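You operate a simulated robot arm through the tools that you are given. There is no shell and no other tool.

You are at the controls of a simulated robot arm. One attempt, no reset.

Task
Screw the blue hose end onto the cold valve, open its lever and run a cold Quick wash.
Fine: no leaks; wait till it is done.

The check looks at the end state, three seconds after you hand in, the way a careful person would. Anything else that was tipped, shoved, dropped, spilled or broken makes it a failure.

Robot
A 6-joint arm with a two-finger gripper, fixed in place. Base frame: the origin is at the foot of the arm, x ahead of it, y to its left, z up; the work surface is at about z = 930. Units: mm, degrees, N and s.
Its first joint turns from -166.0 to 166.0 degrees. Payload 2.45 kg.
Tool frame: the origin (TCP) lies between the finger pads and is the grasp point; the fingertips stand 20 mm ahead of it; z points along the fingers, y is the line along which they close. The gripper opens to 140 mm. The gripper's body begins 168 mm behind the TCP.
Orientation is told as [roll, pitch, yaw] about the base's x, y, z axes, in that order, counted from this pose: with the fingers straight down and closing along the base's y, the tool's x points along the base's -x, its y along +y and its z along -z.

Tools
- The arm moves only by the tool nudge_tool. Its argument "plan" is a list of rows, each a list of 3 entries, a list of its own where there are three numbers: the shift along the base's x, y, z in mm, then the turn, a rotation vector about the base's x, y, z in degrees, then the finger opening in mm, from 0 to 140. In form: [[[tx, ty, tz], [rx, ry, rz], claw], ...]. A call has 1 to 20 rows; each row shifts and turns the commanded pose from where the row before left it. Each row takes 0.2 s and may step no farther than 50 mm and 8.6 degrees from the row before; otherwise, or with a gripper value out of range, the whole call is refused. Where a pose cannot be reached the arm comes as near as it can. A force on the tool above 90 N (or 10 N above the force at the start of the call, whichever is more), or a blocked arm, ends the call early, and 0.2 s more pass. The fingers move at their own pace (about 45 mm/s each) and stop on an object; they squeeze with about 44 N. The grip force told is the motor's: it shows also when the fingers shut on nothing. Time passes only in rows, and 0.2 s behind the last, so rows that do not move let the fingers close. It gives the time, the measured TCP pose, the force on the tool (base axes), the opening and the grip force at its end, in the units of the frame above (readings bear some noise), with the torque about the TCP (base axes, N m) and any sound that the robot's microphone picked up, and new pictures: "pictures" is both (left out), scene, wrist or none.
- Cameras (640 x 400 px; columns grow to the right, rows downward): "scene" is fixed at [62.2, -504.9, 1688.6]; the picture's right is [0.17, -0.98, 0.00], its down [-0.70, -0.12, -0.70] and it looks along [0.69, 0.12, -0.71] (base axes); focal length 323 px, centre (320, 200). "wrist" rides on the gripper at [78, 11, -209] in the tool frame; the picture's right is [-0.14, 0.99, 0.00], its down [-0.92, -0.13, -0.37] and it looks along [-0.36, -0.05, 0.93] (tool axes); focal length 280 px, centre (320, 200). There is no depth. A picture from a camera that has moved, and an enlarged one, comes with that camera's place and axes in the base frame and with its lens. The place of the scene camera against the robot may be out by one fixed shift of up to 25 mm in any direction.
- inspect(camera, box): a new picture of the part [left, top, right, bottom] of that camera's present view, enlarged. It takes no simulated time.
- sign_off(): hands the job in; it is judged then, once.

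Nothing tells you positions but the pictures and the camera data. Unless the task says otherwise, let go and move clear before handing in.

The tools are called after ">>>" by a JSON object that holds its "api" and its "payload". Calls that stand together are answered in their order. nudge_tool: Moves the arm, as the interface text tells. Its arguments: {"type":"object","properties":{"plan":{"type":"array"},"pictures":{"type":"string","enum":["both","scene","wrist","none"]}},"required":["plan"]} The other tools are called the same way: inspect (camera, box) takes an enlarged picture of a part of a camera's view; sign_off () hands the job in.

At the start:

```text
time: 0.0
ee_pos: [748.6, -328.4, 1254.7]
ee_rot: [0.0, 0.0, 0.0]
force: [-0.2, 0.6, -0.5]
wrist_torque: [-0.01, -0.01, -0.04]
opening: 139.8
grip_force: 0.1
```

scene: 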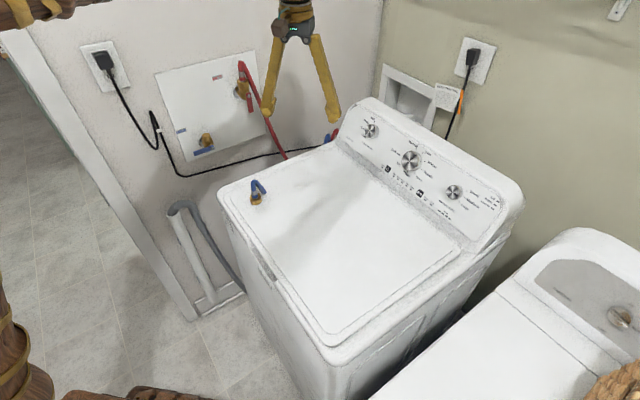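
wrist: 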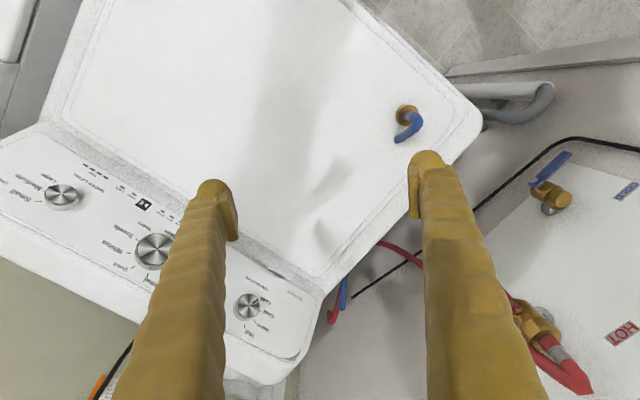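

The blue hose end lies on the washer lid near its left-front corner, and the cold valve (blue lever) is on the wall plate. I'll look closer before moving.

>>> {"api": "inspect", "payload": {"camera": "scene", "box": [140, 40, 300, 220]}}

>>> {"api": "inspect", "payload": {"camera": "scene", "box": [320, 90, 530, 230]}}

>>> {"api": "inspect", "payload": {"camera": "wrist", "box": [360, 80, 640, 400]}}

>>> {"api": "inspect", "payload": {"camera": "wrist", "box": [0, 140, 320, 380]}}

>>> {"api": "inspect", "payload": {"camera": "scene", "box": [230, 165, 290, 215]}}

```text
2.22 times, centred on (220, 130) of scene
camera zoom: at [62.2, -504.9, 1688.6], right [0.17, -0.98, 0.0], down [-0.7, -0.12, -0.7], along [0.69, 0.12, -0.71], focal length 717 px, centre (542, 356)
```

zoom: 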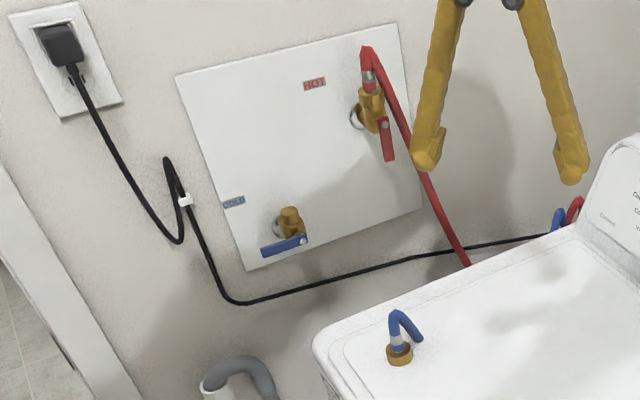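

```text
2.86 times, centred on (425, 160) of scene
camera zoom: at [62.2, -504.9, 1688.6], right [0.17, -0.98, 0.0], down [-0.7, -0.12, -0.7], along [0.69, 0.12, -0.71], focal length 922 px, centre (20, 314)
```

zoom: 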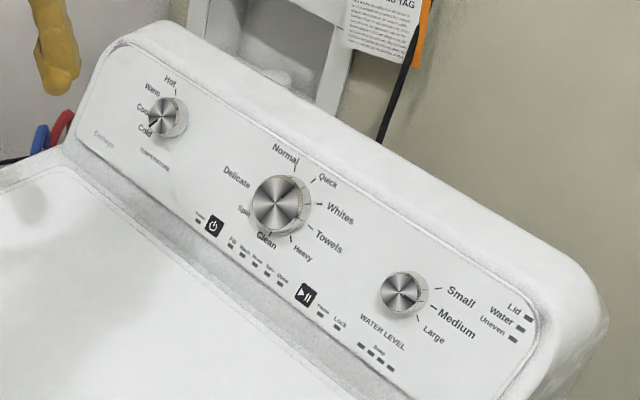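

```text
1.25 times, centred on (500, 240) of wrist
camera zoom: at [671.0, -318.2, 1463.6], right [0.14, 0.99, 0.0], down [0.92, -0.13, 0.37], along [0.36, -0.05, -0.93], focal length 350 px, centre (95, 150)
```

zoom: 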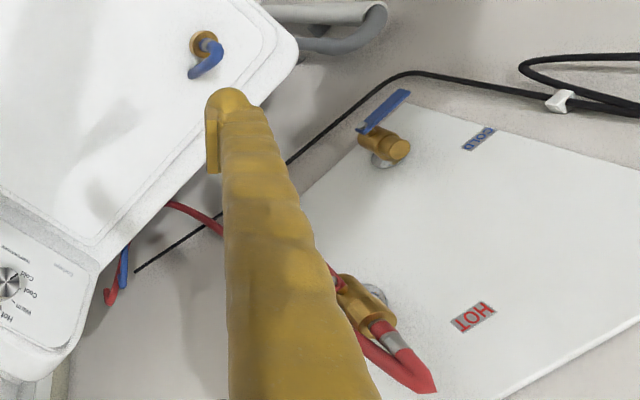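

```text
1.67 times, centred on (160, 260) of wrist
camera zoom: at [671.0, -318.2, 1463.6], right [0.14, 0.99, 0.0], down [0.92, -0.13, 0.37], along [0.36, -0.05, -0.93], focal length 467 px, centre (587, 100)
```

zoom: 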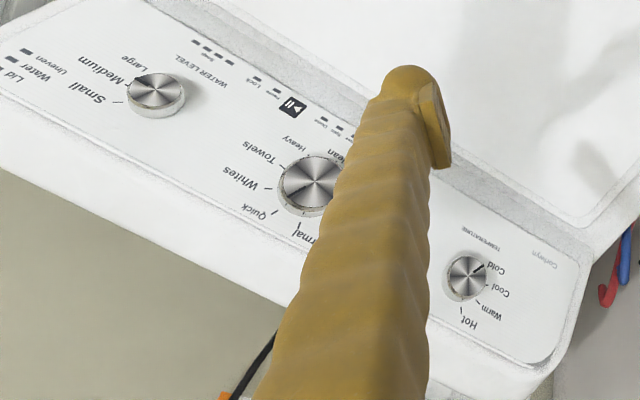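

```text
8.00 times, centred on (260, 190) of scene
camera zoom: at [62.2, -504.9, 1688.6], right [0.17, -0.98, 0.0], down [-0.7, -0.12, -0.7], along [0.69, 0.12, -0.71], focal length 2583 px, centre (800, 280)
```

zoom: 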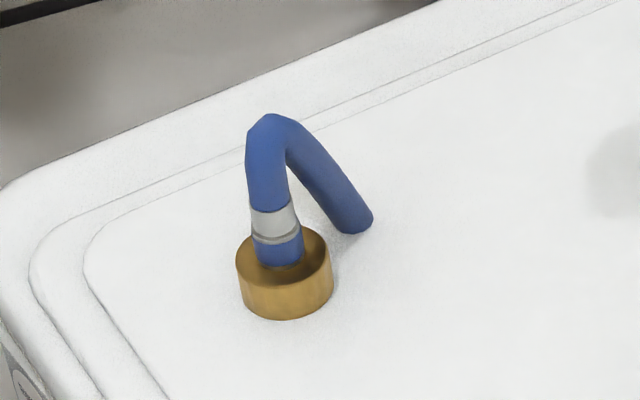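

>>> {"api": "inspect", "payload": {"camera": "scene", "box": [370, 50, 480, 130]}}

>>> {"api": "inspect", "payload": {"camera": "scene", "box": [150, 180, 270, 310]}}

>>> {"api": "inspect", "payload": {"camera": "scene", "box": [170, 110, 250, 165]}}

>>> {"api": "inspect", "payload": {"camera": "scene", "box": [225, 55, 285, 120]}}

>>> {"api": "inspect", "payload": {"camera": "wrist", "box": [500, 140, 600, 230]}}

>>> {"api": "inspect", "payload": {"camera": "wrist", "box": [370, 80, 450, 160]}}

>>> {"api": "inspect", "payload": {"camera": "scene", "box": [355, 110, 435, 180]}}

>>> {"api": "inspect", "payload": {"camera": "scene", "box": [380, 150, 510, 220]}}

```text
5.00 times, centred on (425, 90) of scene
camera zoom: at [62.2, -504.9, 1688.6], right [0.17, -0.98, 0.0], down [-0.7, -0.12, -0.7], along [0.69, 0.12, -0.71], focal length 1614 px, centre (-205, 750)
```

zoom: 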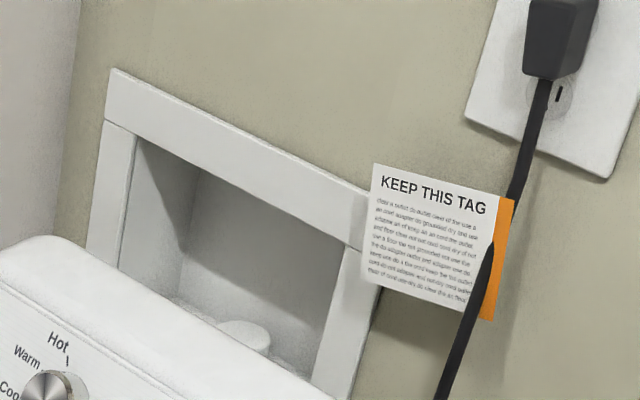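

```text
3.08 times, centred on (210, 245) of scene
camera zoom: at [62.2, -504.9, 1688.6], right [0.17, -0.98, 0.0], down [-0.7, -0.12, -0.7], along [0.69, 0.12, -0.71], focal length 993 px, centre (658, 62)
```

zoom: 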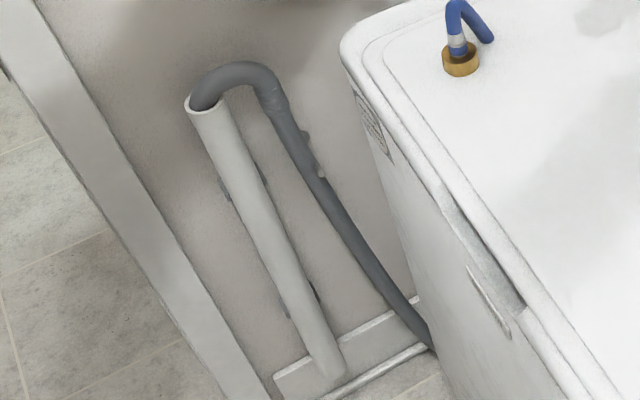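

```text
7.27 times, centred on (210, 138) of scene
camera zoom: at [62.2, -504.9, 1688.6], right [0.17, -0.98, 0.0], down [-0.7, -0.12, -0.7], along [0.69, 0.12, -0.71], focal length 2348 px, centre (1120, 654)
```

zoom: 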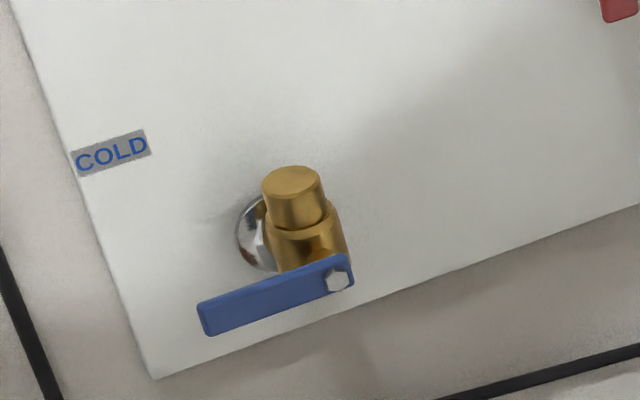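

```text
6.15 times, centred on (255, 88) of scene
camera zoom: at [62.2, -504.9, 1688.6], right [0.17, -0.98, 0.0], down [-0.7, -0.12, -0.7], along [0.69, 0.12, -0.71], focal length 1987 px, centre (720, 892)
```

zoom: 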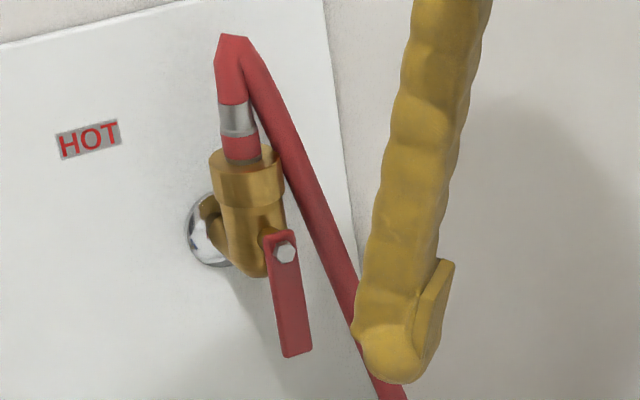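

```text
4.44 times, centred on (550, 185) of wrist
camera zoom: at [671.0, -318.2, 1463.6], right [0.14, 0.99, 0.0], down [0.92, -0.13, 0.37], along [0.36, -0.05, -0.93], focal length 1246 px, centre (-702, 267)
```

zoom: 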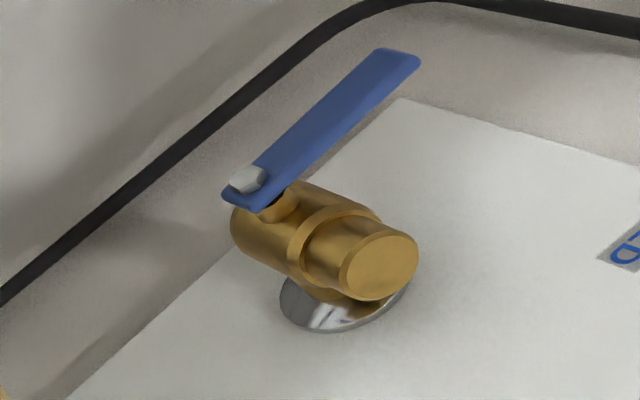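

```text
5.00 times, centred on (410, 120) of wrist
camera zoom: at [671.0, -318.2, 1463.6], right [0.14, 0.99, 0.0], down [0.92, -0.13, 0.37], along [0.36, -0.05, -0.93], focal length 1402 px, centre (-130, 600)
```

zoom: 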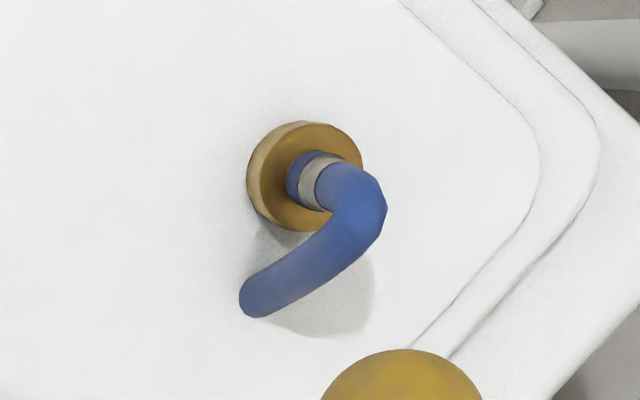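

```text
5.71 times, centred on (395, 145) of scene
camera zoom: at [62.2, -504.9, 1688.6], right [0.17, -0.98, 0.0], down [-0.7, -0.12, -0.7], along [0.69, 0.12, -0.71], focal length 1845 px, centre (-109, 514)
```

zoom: 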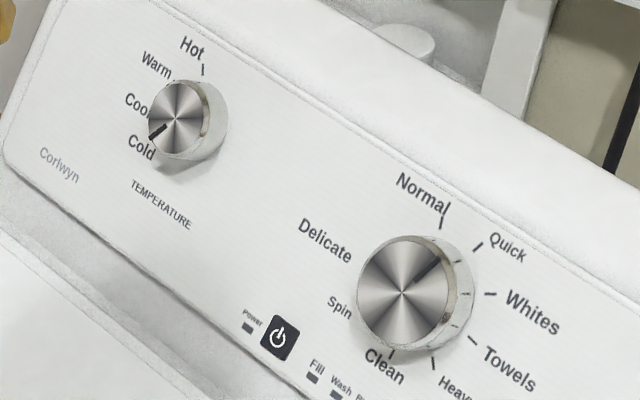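

```text
4.92 times, centred on (445, 185) of scene
camera zoom: at [62.2, -504.9, 1688.6], right [0.17, -0.98, 0.0], down [-0.7, -0.12, -0.7], along [0.69, 0.12, -0.71], focal length 1589 px, centre (-295, 274)
```

zoom: 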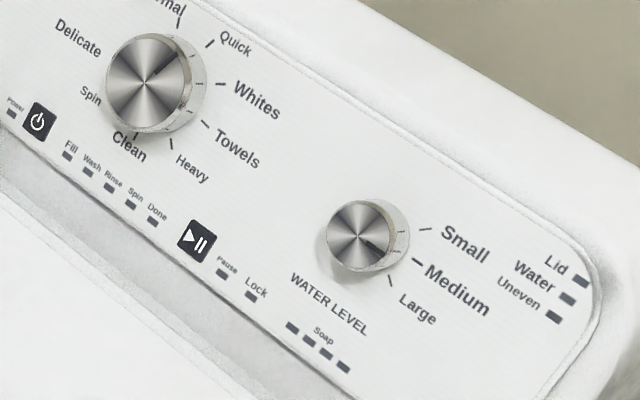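

The nut stands upright on the lid at about (733, -168, 935), with the hose bending away toward +x. The cold outlet points straight up at about (872, 25, 1072), roughly 60 mm from a wall that runs at 45°. I'll move above the nut and turn the tool so the hose lies on the camera side.

>>> {"api": "nudge_tool", "payload": {"plan": [[[-0.5, 8, -5], [0, 0, 8], 140], [[-0.5, 8, -5], [0, 0, 8], 140], [[-0.5, 8, -5], [0, 0, 8], 140], [[-0.5, 8, -5], [0, 0, 8], 140], [[-0.5, 8, -5], [0, 0, 8], 140], [[-0.5, 8, -5], [0, 0, 8], 140], [[-0.5, 8, -5], [0, 0, 8], 140], [[-0.5, 8, -5], [0, 0, 8], 140], [[-0.5, 8, -5], [0, 0, 8], 140], [[-0.5, 8, -5], [0, 0, 8], 140], [[-0.5, 8, -5], [0, 0, 8], 140], [[-0.5, 8, -5], [0, 0, 8], 140], [[-0.5, 8, -5], [0, 0, 8], 140], [[-0.5, 8, -5], [0, 0, 8], 140], [[-0.5, 8, -5], [0, 0, 8], 140], [[-0.5, 8, -5], [0, 0, 8], 140], [[-0.5, 8, -5], [0, 0, 8], 140], [[-0.5, 8, -5], [0, 0, 8], 140], [[-0.5, 8, -5], [0, 0, 8], 140], [[-0.5, 8, -5], [0, 0, 8], 140]]}}

```text
time: 4.2
ee_pos: [738.3, -169.2, 1154.2]
ee_rot: [0.3, 0.0, 159.6]
force: [0.8, 0.0, 0.3]
wrist_torque: [-0.01, 0.01, 0.0]
opening: 139.9
grip_force: 0.0
camera wrist: at [809.5, -204.3, 1363.3], right [-0.47, -0.88, 0.01], down [-0.82, 0.44, 0.37], along [-0.33, 0.17, -0.93], focal length 280 px, centre (320, 200)
```

scene: 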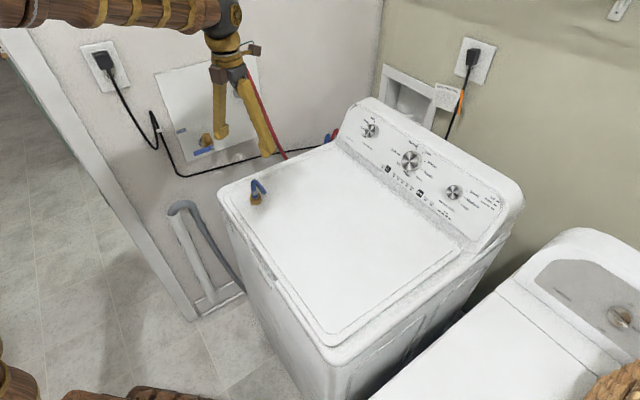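
wrist: 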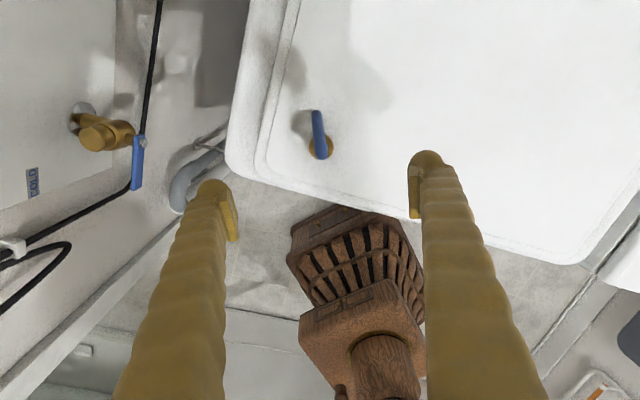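

The arm reached yaw 160 and the hose now lies in line with the camera. I'll locate the nut and valve more exactly.

>>> {"api": "inspect", "payload": {"camera": "wrist", "box": [280, 90, 360, 170]}}

>>> {"api": "inspect", "payload": {"camera": "wrist", "box": [60, 80, 180, 200]}}

```text
5.00 times, centred on (320, 130) of wrist
camera zoom: at [809.5, -204.3, 1363.3], right [-0.47, -0.88, 0.01], down [-0.82, 0.44, 0.37], along [-0.33, 0.17, -0.93], focal length 1402 px, centre (320, 550)
```

zoom: 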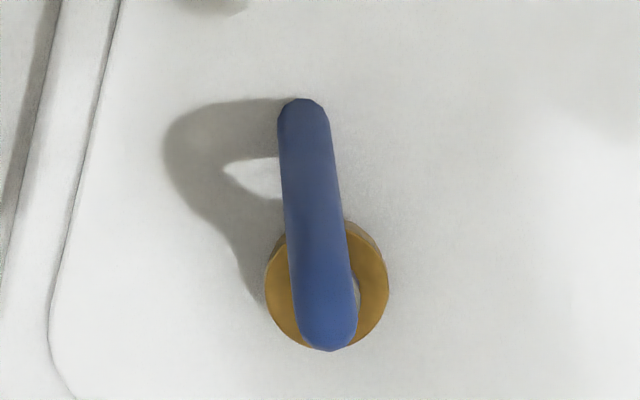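

```text
3.33 times, centred on (120, 140) of wrist
camera zoom: at [809.5, -204.3, 1363.3], right [-0.47, -0.88, 0.01], down [-0.82, 0.44, 0.37], along [-0.33, 0.17, -0.93], focal length 935 px, centre (987, 400)
```

zoom: 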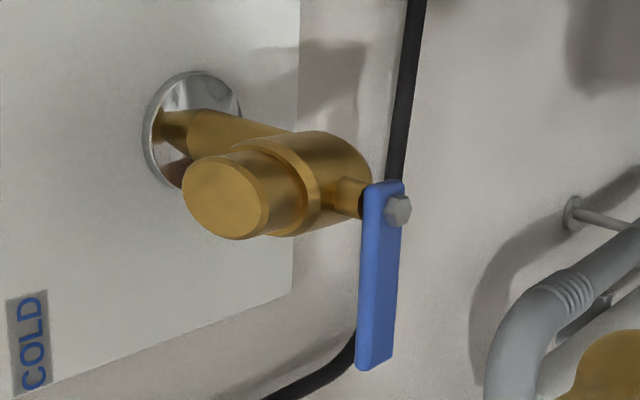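

>>> {"api": "nudge_tool", "payload": {"plan": [[[-0.6, -0.2, -36], [0, 0, 0], 120], [[-0.6, -0.2, -36], [0, 0, 0], 110], [[-0.6, -0.2, -36], [0, 0, 0], 100], [[-0.6, -0.2, -36], [0, 0, 0], 90], [[0, 0, 0], [0, 0, 0], 90]]}}

```text
time: 5.4
ee_pos: [736.3, -169.5, 1009.0]
ee_rot: [0.4, 0.1, 159.6]
force: [0.1, 0.0, 0.5]
wrist_torque: [-0.02, 0.0, -0.01]
opening: 90.2
grip_force: 0.1
camera wrist: at [807.2, -204.6, 1218.9], right [-0.47, -0.88, 0.01], down [-0.82, 0.44, 0.37], along [-0.33, 0.17, -0.93], focal length 280 px, centre (320, 200)
```

scene: 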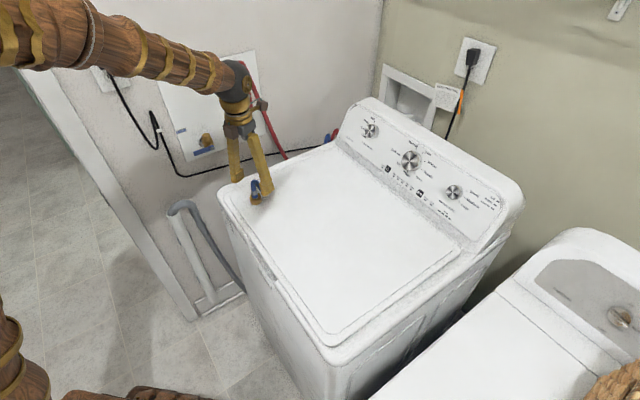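
wrist: 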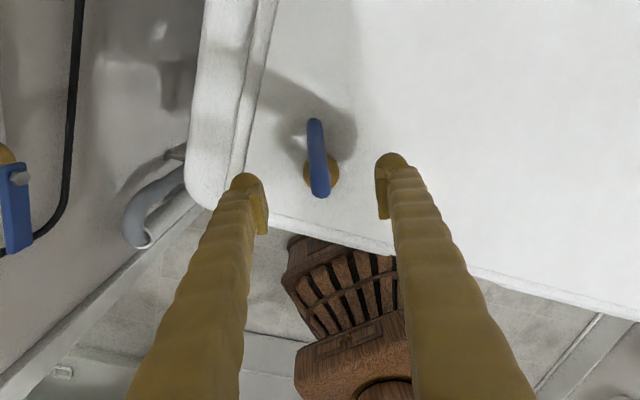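

>>> {"api": "nudge_tool", "payload": {"plan": [[[0, -0.5, -20], [0, 0, 0], 80], [[0, 0, -15], [0, 0, 0], 70], [[0, 0, -10], [0, 0, 0], 60], [[0, 0, -6], [0, 0, 0], 60], [[0, 0, -3], [0, 0, 0], 60], [[0, 0, 0], [0, 0, 0], 60]]}}

>>> {"api": "inspect", "payload": {"camera": "wrist", "box": [220, 110, 440, 250]}}

>>> {"api": "inspect", "payload": {"camera": "scene", "box": [215, 150, 305, 225]}}

```text
time: 6.8
ee_pos: [735.7, -170.2, 955.7]
ee_rot: [0.3, 0.0, 159.7]
force: [-1.0, 0.6, -0.5]
wrist_torque: [0.0, -0.01, 0.02]
opening: 60.1
grip_force: 0.0
camera wrist: at [806.4, -205.5, 1165.2], right [-0.47, -0.88, 0.01], down [-0.82, 0.44, 0.37], along [-0.33, 0.17, -0.93], focal length 280 px, centre (320, 200)
```

scene: 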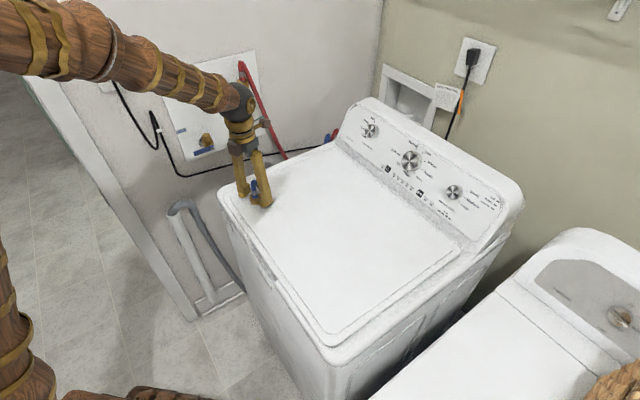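
wrist: 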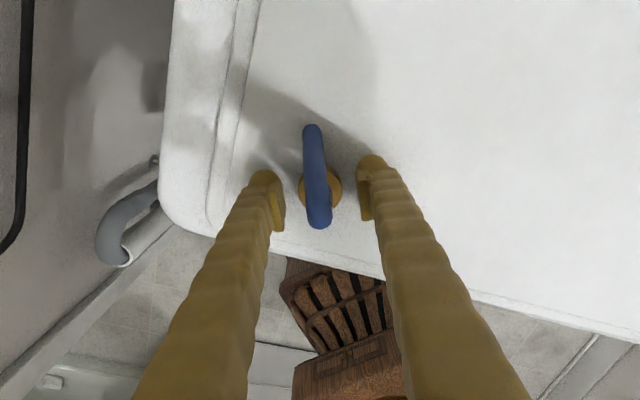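

```text
2.86 times, centred on (330, 180) of wrist
camera zoom: at [806.4, -205.5, 1165.2], right [-0.47, -0.88, 0.01], down [-0.82, 0.44, 0.37], along [-0.33, 0.17, -0.93], focal length 801 px, centre (291, 257)
```

zoom: 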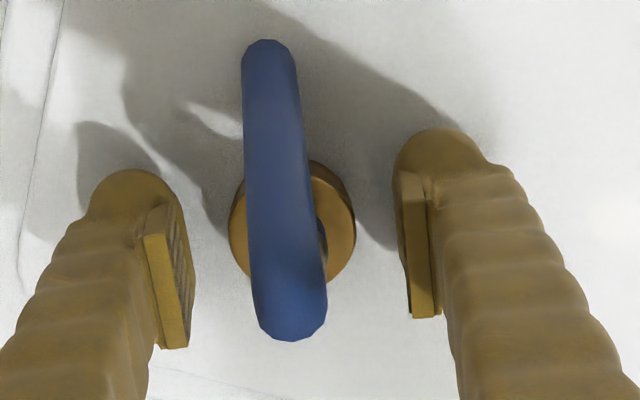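

```text
5.33 times, centred on (260, 188) of scene
camera zoom: at [62.2, -504.9, 1688.6], right [0.17, -0.98, 0.0], down [-0.7, -0.12, -0.7], along [0.69, 0.12, -0.71], focal length 1722 px, centre (640, 267)
```

zoom: 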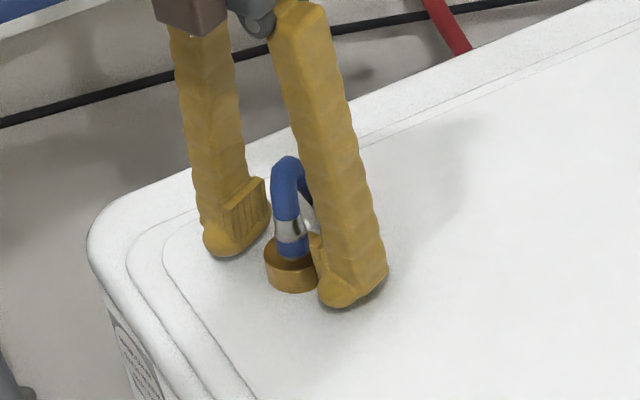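

>>> {"api": "nudge_tool", "payload": {"plan": [[[2.5, -0.5, -1.5], [0, 0, 0], 60], [[0, 0, 0], [0, 0, 0], 48], [[0, 0, 0], [0, 0, 0], 40], [[0, 0, 0], [0, 0, 0], 30], [[0, 0, 0], [0, 0, 0], 30], [[0, 0, 0], [0, 0, 0], 30]]}}

>>> {"api": "inspect", "payload": {"camera": "wrist", "box": [220, 110, 440, 250]}}

```text
time: 8.2
ee_pos: [737.6, -170.3, 955.1]
ee_rot: [0.4, 0.0, 159.7]
force: [0.6, 0.2, -0.9]
wrist_torque: [-0.02, 0.04, 0.01]
opening: 34.8
grip_force: 44.0
camera wrist: at [808.5, -205.8, 1164.4], right [-0.47, -0.88, 0.01], down [-0.82, 0.44, 0.37], along [-0.33, 0.17, -0.93], focal length 280 px, centre (320, 200)
```

scene: 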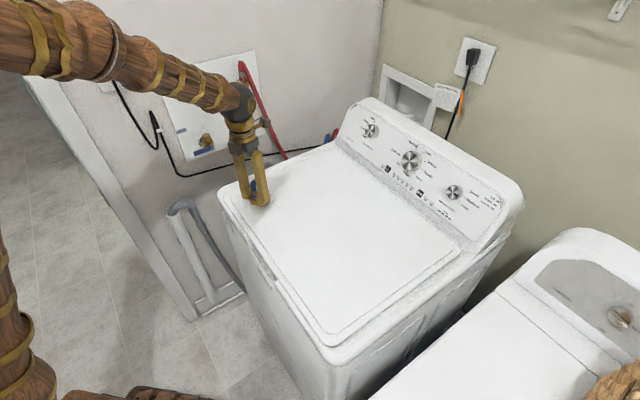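
wrist: 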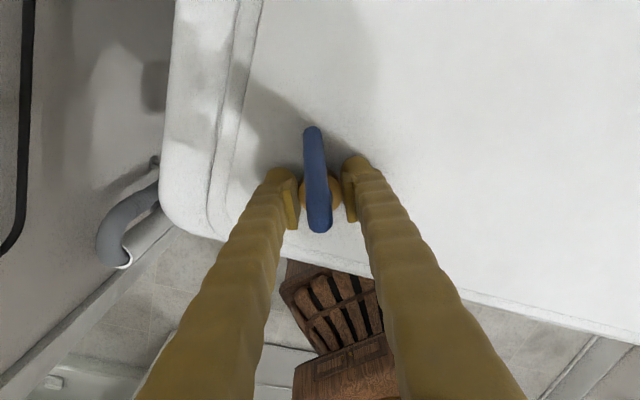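

```text
2.86 times, centred on (330, 180) of wrist
camera zoom: at [808.5, -205.8, 1164.4], right [-0.47, -0.88, 0.01], down [-0.82, 0.44, 0.37], along [-0.33, 0.17, -0.93], focal length 801 px, centre (291, 257)
```

zoom: 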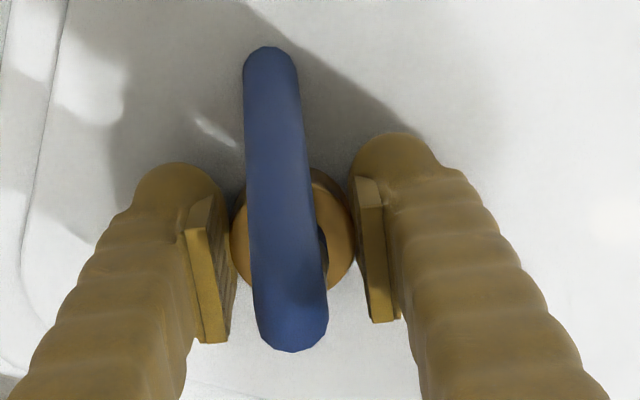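

The nut is gripped at about 35 mm. I'll lift it gently and see how the hose behaves.

>>> {"api": "nudge_tool", "payload": {"plan": [[[0, 0, 10], [0, 0, 0], 30], [[0, 0, 15], [0, 0, 0], 30], [[0, 0, 20], [0, 0, 0], 30], [[0, 0, 20], [0, 0, 0], 30], [[0, 0, 20], [0, 0, 0], 30]]}}

>>> {"api": "inspect", "payload": {"camera": "wrist", "box": [220, 110, 440, 250]}}

>>> {"api": "inspect", "payload": {"camera": "scene", "box": [215, 130, 305, 205]}}

```text
time: 9.4
ee_pos: [738.6, -170.2, 1039.2]
ee_rot: [0.5, 0.1, 159.6]
force: [-0.4, -0.3, -0.3]
wrist_torque: [0.02, -0.01, 0.0]
opening: 34.9
grip_force: 44.0
camera wrist: at [809.1, -206.5, 1249.2], right [-0.47, -0.88, 0.01], down [-0.82, 0.44, 0.37], along [-0.33, 0.17, -0.93], focal length 280 px, centre (320, 200)
```

scene: 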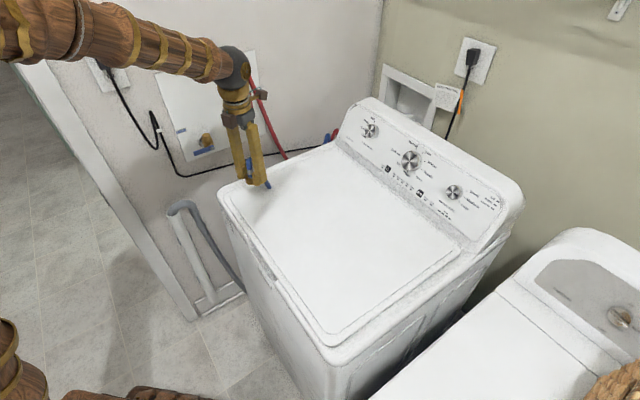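
wrist: 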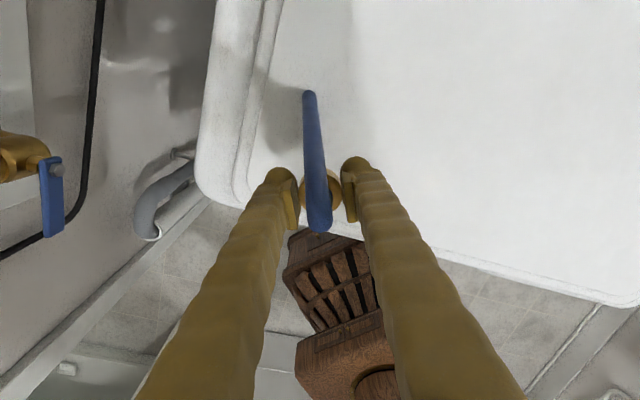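

```text
2.86 times, centred on (330, 180) of wrist
camera zoom: at [809.1, -206.5, 1249.2], right [-0.47, -0.88, 0.01], down [-0.82, 0.44, 0.37], along [-0.33, 0.17, -0.93], focal length 801 px, centre (291, 257)
```

zoom: 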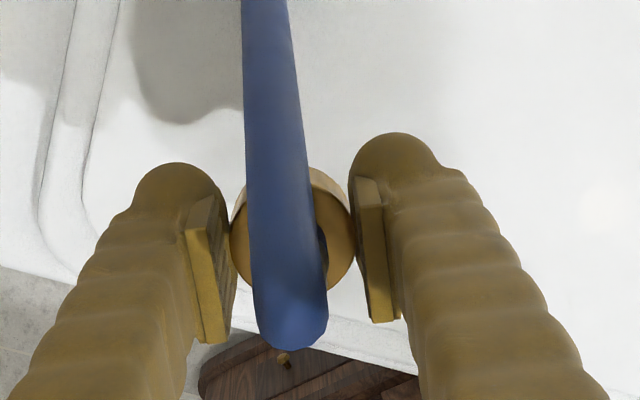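

```text
5.33 times, centred on (260, 168) of scene
camera zoom: at [62.2, -504.9, 1688.6], right [0.17, -0.98, 0.0], down [-0.7, -0.12, -0.7], along [0.69, 0.12, -0.71], focal length 1722 px, centre (640, 373)
```

zoom: 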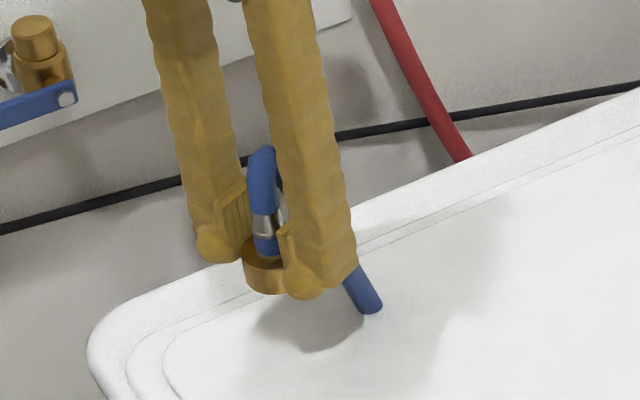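

The hose follows the nut. I'll raise it, swing it to yaw 45 so the hose faces away from the wall, and hover just in front of and above the cold outlet.

>>> {"api": "nudge_tool", "payload": {"plan": [[[0, 0, 30], [0, 0, 0], 30], [[0, 0, 30], [0, 0, 0], 30], [[8, 12, 4], [0, 0, -7.2], 30], [[8, 12, 4], [0, 0, -7.2], 30], [[8, 12, 4], [0, 0, -7.2], 30], [[8, 12, 4], [0, 0, -7.2], 30], [[8, 12, 4], [0, 0, -7.2], 30], [[8, 12, 4], [0, 0, -7.2], 30], [[8, 12, 4], [0, 0, -7.2], 30], [[8, 12, 4], [0, 0, -7.2], 30], [[8, 12, 0], [0, 0, -7.2], 30], [[8, 12, 0], [0, 0, -7.2], 30], [[8, 12, 0], [0, 0, -7.2], 30], [[8, 12, 0], [0, 0, -7.2], 30], [[8, 12, 0], [0, 0, -7.2], 30], [[8, 12, 0], [0, 0, -7.2], 30], [[8, 12, 0], [0, 0, -7.2], 30], [[8, 12, 0], [0, 0, -7.2], 30]]}}

>>> {"api": "inspect", "payload": {"camera": "scene", "box": [165, 90, 255, 165]}}

>>> {"api": "inspect", "payload": {"camera": "wrist", "box": [220, 110, 440, 250]}}

```text
time: 13.2
ee_pos: [866.2, 22.3, 1133.6]
ee_rot: [0.0, 0.0, 44.8]
force: [0.3, -0.9, -0.1]
wrist_torque: [0.01, 0.03, -0.01]
opening: 35.1
grip_force: 43.6
camera wrist: at [804.1, -25.2, 1342.3], right [-0.6, 0.8, 0.0], down [0.74, 0.56, 0.37], along [0.3, 0.22, -0.93], focal length 280 px, centre (320, 200)
```

scene: 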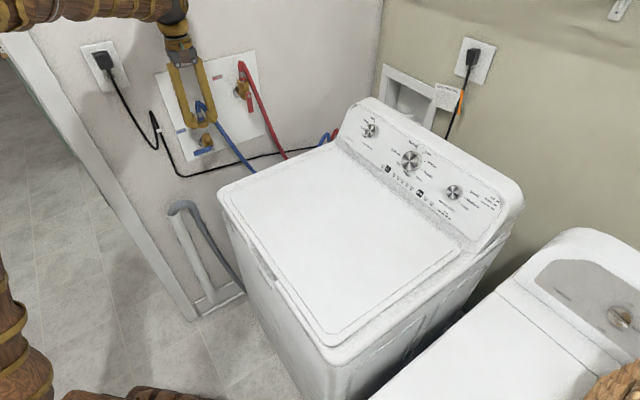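
wrist: 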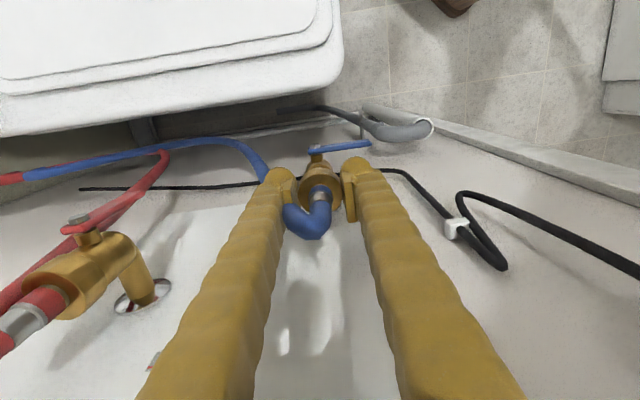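

```text
5.33 times, centred on (210, 128) of scene
camera zoom: at [62.2, -504.9, 1688.6], right [0.17, -0.98, 0.0], down [-0.7, -0.12, -0.7], along [0.69, 0.12, -0.71], focal length 1722 px, centre (907, 587)
```

zoom: 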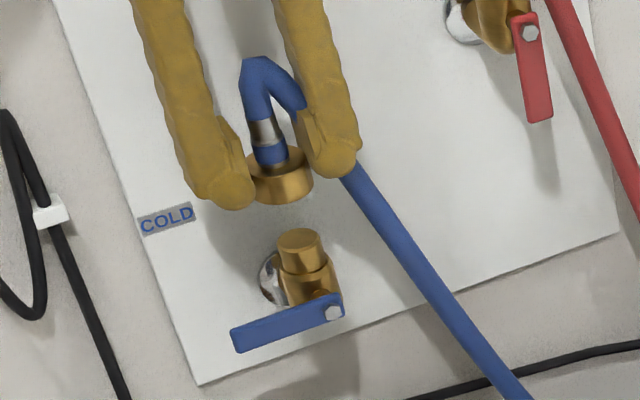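

```text
2.86 times, centred on (330, 180) of wrist
camera zoom: at [804.1, -25.2, 1342.3], right [-0.6, 0.8, 0.0], down [0.74, 0.56, 0.37], along [0.3, 0.22, -0.93], focal length 801 px, centre (291, 257)
```

zoom: 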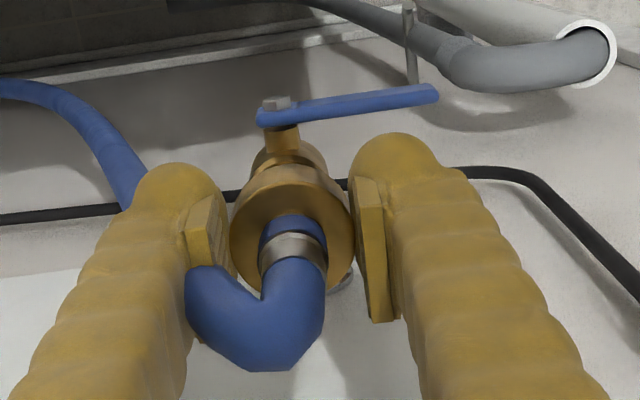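

The hose is just a flexible run back to the washer. Before lowering, I'll shift about 100 mm along the wall to measure the outlet top cleanly.

>>> {"api": "nudge_tool", "payload": {"plan": [[[-14, 14, 4], [0, 0, 0], 30], [[-14, 14, 0], [0, 0, 0], 30], [[-14, 14, 0], [0, 0, 0], 30], [[-14, 14, 0], [0, 0, 0], 30], [[-14, 14, 0], [0, 0, 0], 30], [[0, 0, 0], [0, 0, 0], 30]]}}

>>> {"api": "inspect", "payload": {"camera": "wrist", "box": [150, 110, 310, 250]}}

>>> {"api": "inspect", "payload": {"camera": "scene", "box": [145, 90, 235, 165]}}

```text
time: 14.6
ee_pos: [796.9, 90.4, 1136.1]
ee_rot: [-0.1, 0.0, 44.8]
force: [-0.4, -0.2, -0.6]
wrist_torque: [-0.03, 0.0, 0.02]
opening: 35.0
grip_force: 44.0
camera wrist: at [734.2, 43.6, 1344.6], right [-0.6, 0.8, 0.0], down [0.74, 0.56, 0.37], along [0.29, 0.22, -0.93], focal length 280 px, centre (320, 200)
```

scene: 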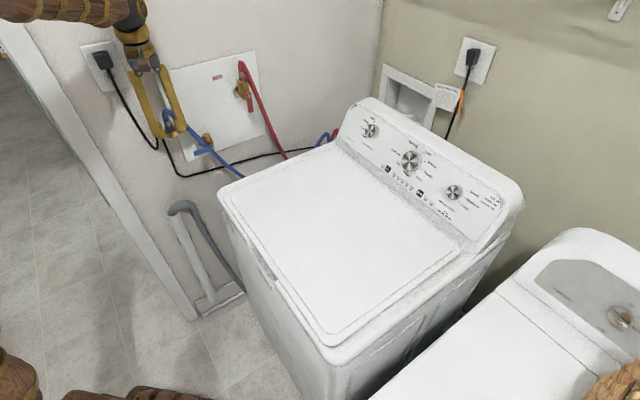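
wrist: 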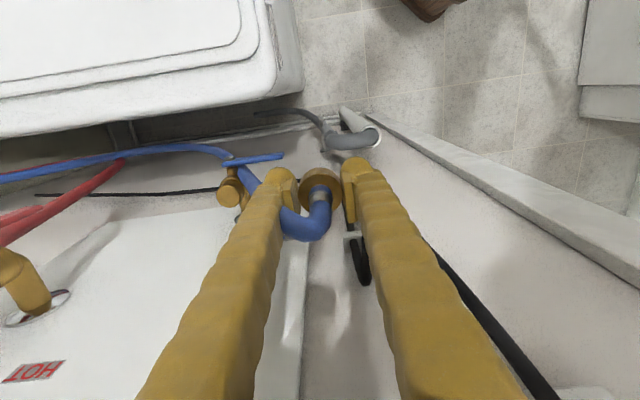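

```text
2.86 times, centred on (230, 180) of wrist
camera zoom: at [734.2, 43.6, 1344.6], right [-0.6, 0.8, 0.0], down [0.74, 0.56, 0.37], along [0.29, 0.22, -0.93], focal length 801 px, centre (577, 257)
```

zoom: 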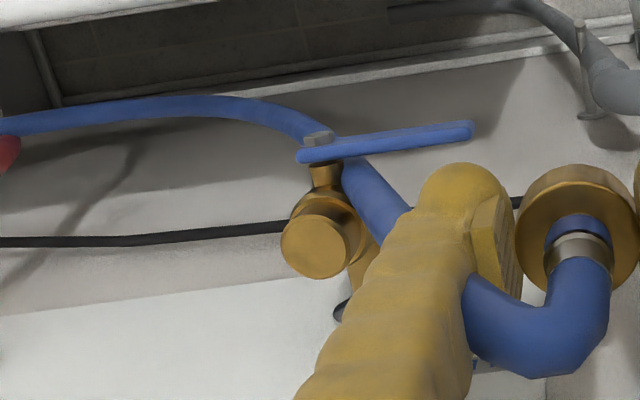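

```text
5.33 times, centred on (190, 128) of scene
camera zoom: at [62.2, -504.9, 1688.6], right [0.17, -0.98, 0.0], down [-0.7, -0.12, -0.7], along [0.69, 0.12, -0.71], focal length 1722 px, centre (1013, 587)
```

zoom: 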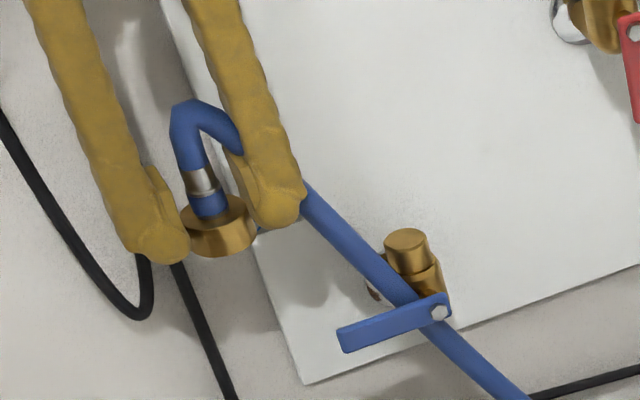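

Combining three wrist views puts the outlet top at about (877.5, 28.7, 1065), and the nut sits about 3 mm toward the camera from the TCP. I'll move directly above it.

>>> {"api": "nudge_tool", "payload": {"plan": [[[14, -14, 0], [0, 0, 0], 30], [[14, -14, 0], [0, 0, 0], 30], [[14, -14, 0], [0, 0, 0], 30], [[14, -10, 0], [0, 0, 0], 30], [[14, -6, 0], [0, 0, 0], 30], [[13, -1.4, 0], [0, 0, 0.2], 30], [[0, 0, -10], [0, 0, 0], 30], [[0, 0, -10], [0, 0, 0], 30], [[0, 0, 0], [0, 0, 0], 30]]}}

>>> {"api": "inspect", "payload": {"camera": "scene", "box": [165, 90, 255, 165]}}

>>> {"api": "inspect", "payload": {"camera": "wrist", "box": [260, 110, 400, 250]}}

```text
time: 16.6
ee_pos: [881.1, 33.3, 1118.2]
ee_rot: [0.0, 0.0, 45.0]
force: [-0.6, -1.0, -0.5]
wrist_torque: [0.01, 0.0, -0.01]
opening: 34.9
grip_force: 44.2
camera wrist: at [818.7, -15.0, 1325.6], right [-0.6, 0.8, 0.0], down [0.74, 0.56, 0.37], along [0.29, 0.22, -0.93], focal length 280 px, centre (320, 200)
```

scene: 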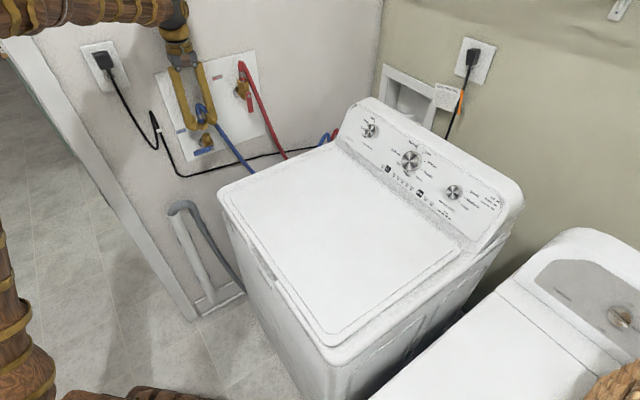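
wrist: 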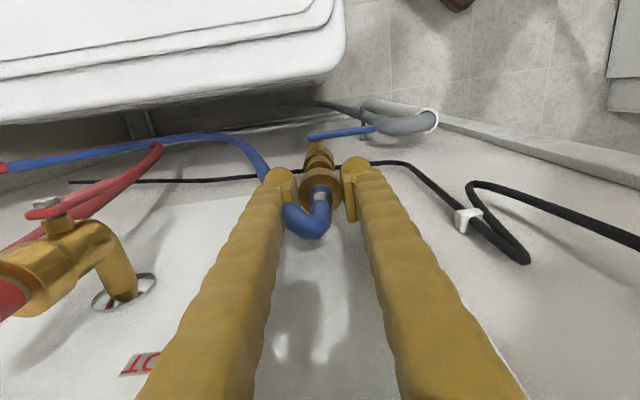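

```text
5.33 times, centred on (210, 128) of scene
camera zoom: at [62.2, -504.9, 1688.6], right [0.17, -0.98, 0.0], down [-0.7, -0.12, -0.7], along [0.69, 0.12, -0.71], focal length 1722 px, centre (907, 587)
```

zoom: 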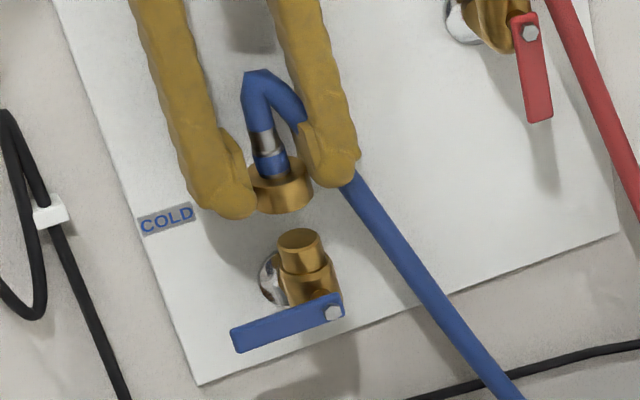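

```text
2.86 times, centred on (330, 180) of wrist
camera zoom: at [818.7, -15.0, 1325.6], right [-0.6, 0.8, 0.0], down [0.74, 0.56, 0.37], along [0.29, 0.22, -0.93], focal length 801 px, centre (291, 257)
```

zoom: 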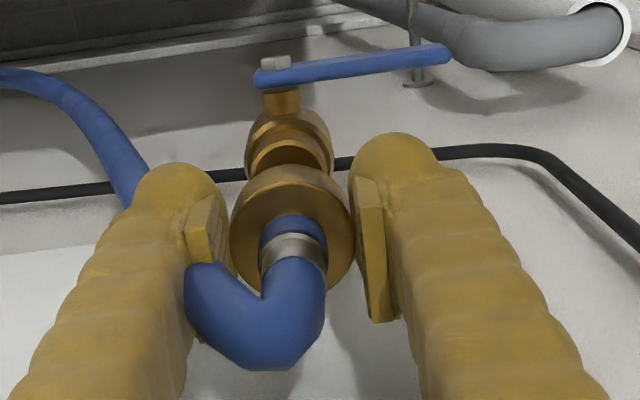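

Scene and wrist views agree to within about 2 mm. I'll make the small correction and lower slowly while watching the force.

>>> {"api": "nudge_tool", "payload": {"plan": [[[-1.3, -2.3, -5], [0, 0, 0], 30], [[0, 0, -5], [0, 0, 0], 30], [[0, 0, -5], [0, 0, 0], 30], [[0, 0, -5], [0, 0, 0], 30], [[0, 0, 0], [0, 0, 0], 30]]}}

>>> {"api": "inspect", "payload": {"camera": "scene", "box": [175, 105, 235, 155]}}

>>> {"api": "inspect", "payload": {"camera": "wrist", "box": [260, 110, 400, 250]}}

```text
time: 17.8
ee_pos: [877.5, 30.4, 1095.1]
ee_rot: [-0.1, 0.0, 45.0]
force: [0.7, 0.3, -1.4]
wrist_torque: [0.04, -0.03, 0.01]
opening: 34.9
grip_force: 44.0
camera wrist: at [815.8, -17.3, 1304.8], right [-0.6, 0.8, 0.0], down [0.74, 0.56, 0.37], along [0.29, 0.22, -0.93], focal length 280 px, centre (320, 200)
```

scene: 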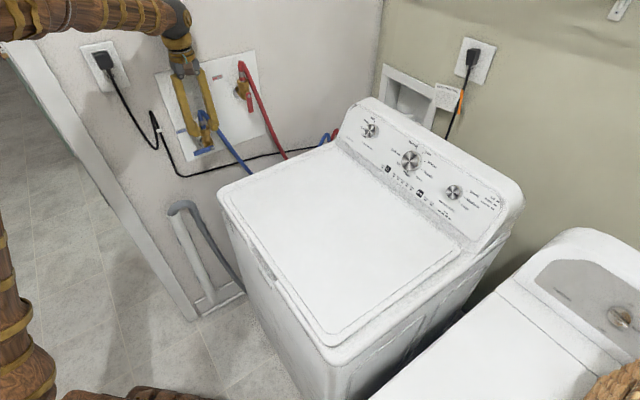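
wrist: 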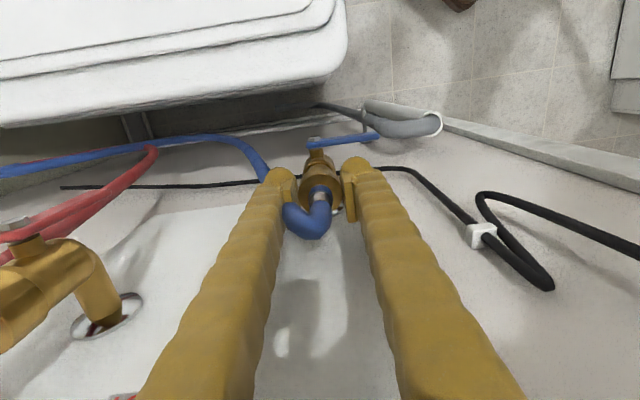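

```text
8.00 times, centred on (205, 130) of scene
camera zoom: at [62.2, -504.9, 1688.6], right [0.17, -0.98, 0.0], down [-0.7, -0.12, -0.7], along [0.69, 0.12, -0.71], focal length 2583 px, centre (1240, 760)
```

zoom: 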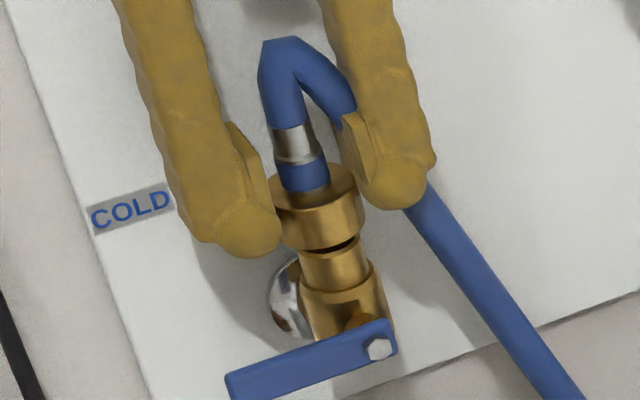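

```text
2.86 times, centred on (330, 180) of wrist
camera zoom: at [815.8, -17.3, 1304.8], right [-0.6, 0.8, 0.0], down [0.74, 0.56, 0.37], along [0.29, 0.22, -0.93], focal length 801 px, centre (291, 257)
```

zoom: 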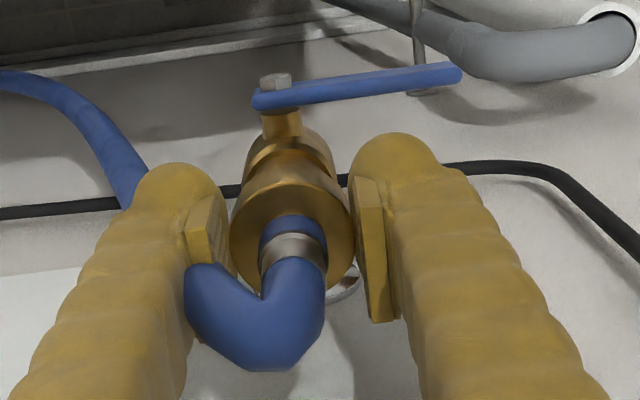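

>>> {"api": "nudge_tool", "payload": {"plan": [[[0.5, 0.3, -2], [0, 0, 0], 30], [[0, 0, -2], [0, 0, 0], 30], [[0, 0, 0], [0, 0, 0], 30]], "pictures": "none"}}

>>> {"api": "nudge_tool", "payload": {"plan": [[[0, 0, -2], [0, 0, 0], 30], [[0, 0, -1], [0, 0, 0], 30], [[0, 0, 0], [0, 0, 0], 30]], "pictures": "none"}}

```text
time: 18.6
ee_pos: [878.3, 30.2, 1091.7]
ee_rot: [0.0, 0.0, 45.1]
force: [-0.2, 0.3, -1.2]
wrist_torque: [0.0, -0.03, 0.01]
opening: 34.9
grip_force: 44.0
```

```text
time: 19.4
ee_pos: [878.9, 28.9, 1090.2]
ee_rot: [0.0, 0.0, 44.9]
force: [0.0, 0.3, -0.5]
wrist_torque: [-0.02, 0.01, 0.0]
opening: 35.0
grip_force: 44.0
```

>>> {"api": "nudge_tool", "payload": {"plan": [[[0, 0, -2], [0, 0, 0], 30], [[0, 0, -1], [0, 0, 0], 30], [[0, 0, 0], [0, 0, 0], 30]]}}

>>> {"api": "inspect", "payload": {"camera": "scene", "box": [175, 105, 235, 155]}}

```text
time: 20.2
ee_pos: [878.8, 30.0, 1086.7]
ee_rot: [-0.2, 0.0, 45.1]
force: [5.9, -3.8, 27.4]
wrist_torque: [-0.27, 0.15, 0.04]
opening: 34.8
grip_force: 43.7
camera wrist: at [816.3, -17.8, 1295.7], right [-0.6, 0.8, 0.0], down [0.74, 0.56, 0.37], along [0.3, 0.22, -0.93], focal length 280 px, centre (320, 200)
```

scene: 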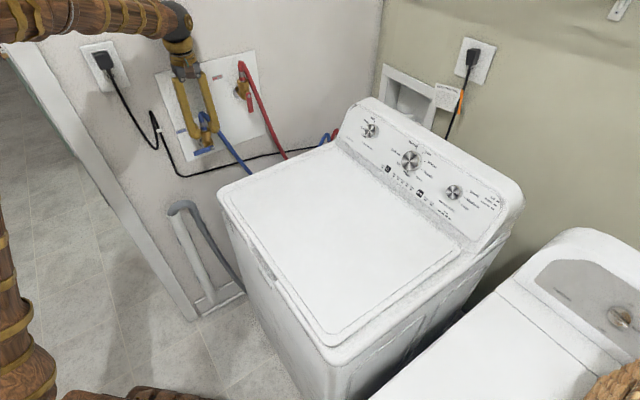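
wrist: 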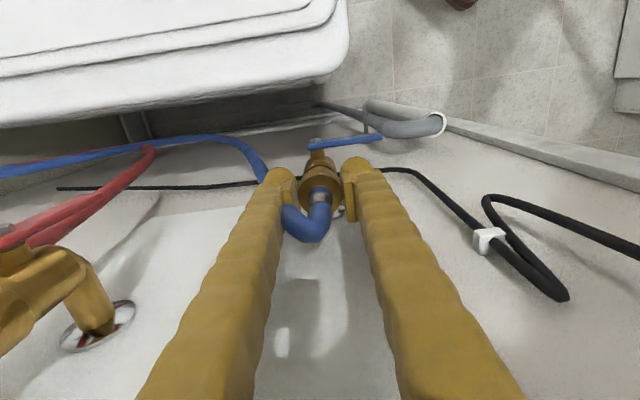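

```text
8.00 times, centred on (205, 130) of scene
camera zoom: at [62.2, -504.9, 1688.6], right [0.17, -0.98, 0.0], down [-0.7, -0.12, -0.7], along [0.69, 0.12, -0.71], focal length 2583 px, centre (1240, 760)
```

zoom: 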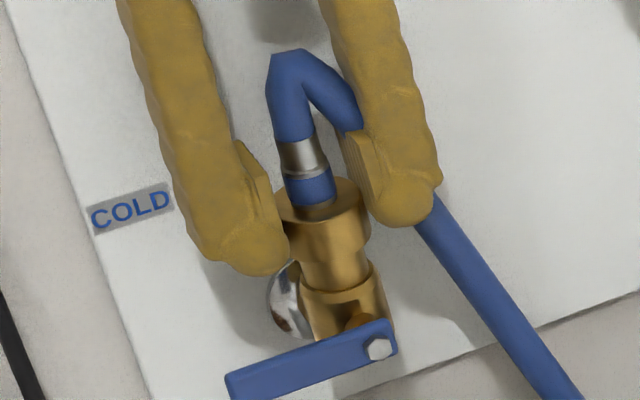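

The nut touched down on the outlet with about 27 N at TCP z ≈ 1087. I'll turn it clockwise about its own axis and watch the height and torque.

>>> {"api": "nudge_tool", "payload": {"plan": [[[0.15, -0.25, 0.5], [0, 0, -6], 30], [[0.15, -0.25, 0], [0, 0, -6], 30], [[0.15, -0.25, 0], [0, 0, -6], 30], [[0.15, -0.25, 0], [0, 0, -6], 30]], "pictures": "none"}}

```text
time: 21.2
ee_pos: [878.8, 30.1, 1086.7]
ee_rot: [0.1, 0.1, 20.9]
force: [0.2, -2.1, 5.6]
wrist_torque: [-0.09, 0.05, 0.04]
opening: 34.7
grip_force: 43.7
```

>>> {"api": "nudge_tool", "payload": {"plan": [[[0, 0, 0.7], [0, 0, 0], 30], [[0, 0, 0.8], [0, 0, 0], 30], [[0, 0, 0], [0, 0, 0], 30]], "pictures": "none"}}

>>> {"api": "inspect", "payload": {"camera": "scene", "box": [175, 105, 235, 155]}}

```text
time: 22.0
ee_pos: [878.9, 28.3, 1087.6]
ee_rot: [0.0, 0.1, 20.9]
force: [-0.7, -0.4, -0.7]
wrist_torque: [-0.01, 0.01, -0.04]
opening: 34.9
grip_force: 44.5
```

```text
8.00 times, centred on (205, 130) of scene
camera zoom: at [62.2, -504.9, 1688.6], right [0.17, -0.98, 0.0], down [-0.7, -0.12, -0.7], along [0.69, 0.12, -0.71], focal length 2583 px, centre (1240, 760)
```

zoom: 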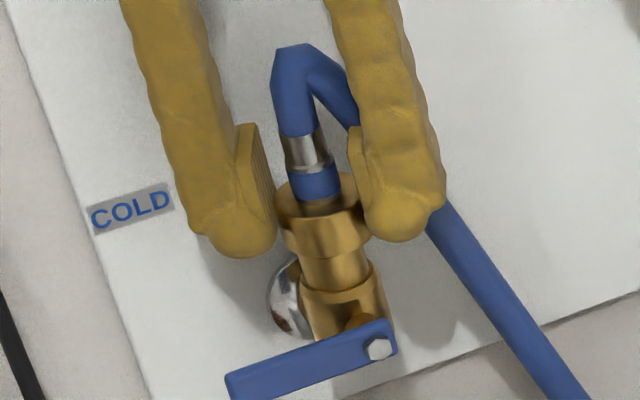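

Lifting shows the threads haven't caught. The torque puts the contact on the room side, so the nut is about 2 mm too close to the wall. I'll shift it, turn back and probe again.

>>> {"api": "nudge_tool", "payload": {"plan": [[[-0.5, 0.1, 1], [0, 0, 7.8], 30], [[-0.5, 0.1, 0], [0, 0, 7.8], 30], [[-0.5, 0.1, 0], [0, 0, 7.8], 30], [[-0.5, 0.1, 0], [0, 0, 7.8], 30], [[-0.6, 0, 0], [0, 0, 7.8], 30], [[0, 0, 0], [0, 0, 0], 30]], "pictures": "none"}}

>>> {"api": "nudge_tool", "payload": {"plan": [[[0, 0, -1], [0, 0, 0], 30], [[0, 0, -1], [0, 0, 0], 30], [[0, 0, -0.7], [0, 0, 0], 30], [[0, 0, 0], [0, 0, 0], 30]], "pictures": "none"}}

```text
time: 23.4
ee_pos: [877.0, 29.7, 1090.0]
ee_rot: [0.1, -0.1, 60.2]
force: [-0.1, 0.2, -0.4]
wrist_torque: [-0.01, 0.03, 0.0]
opening: 34.8
grip_force: 44.4
```

```text
time: 24.4
ee_pos: [876.2, 30.3, 1086.6]
ee_rot: [0.0, 0.0, 60.0]
force: [-0.6, -0.5, 6.5]
wrist_torque: [-0.08, -0.1, -0.03]
opening: 34.9
grip_force: 43.9
```

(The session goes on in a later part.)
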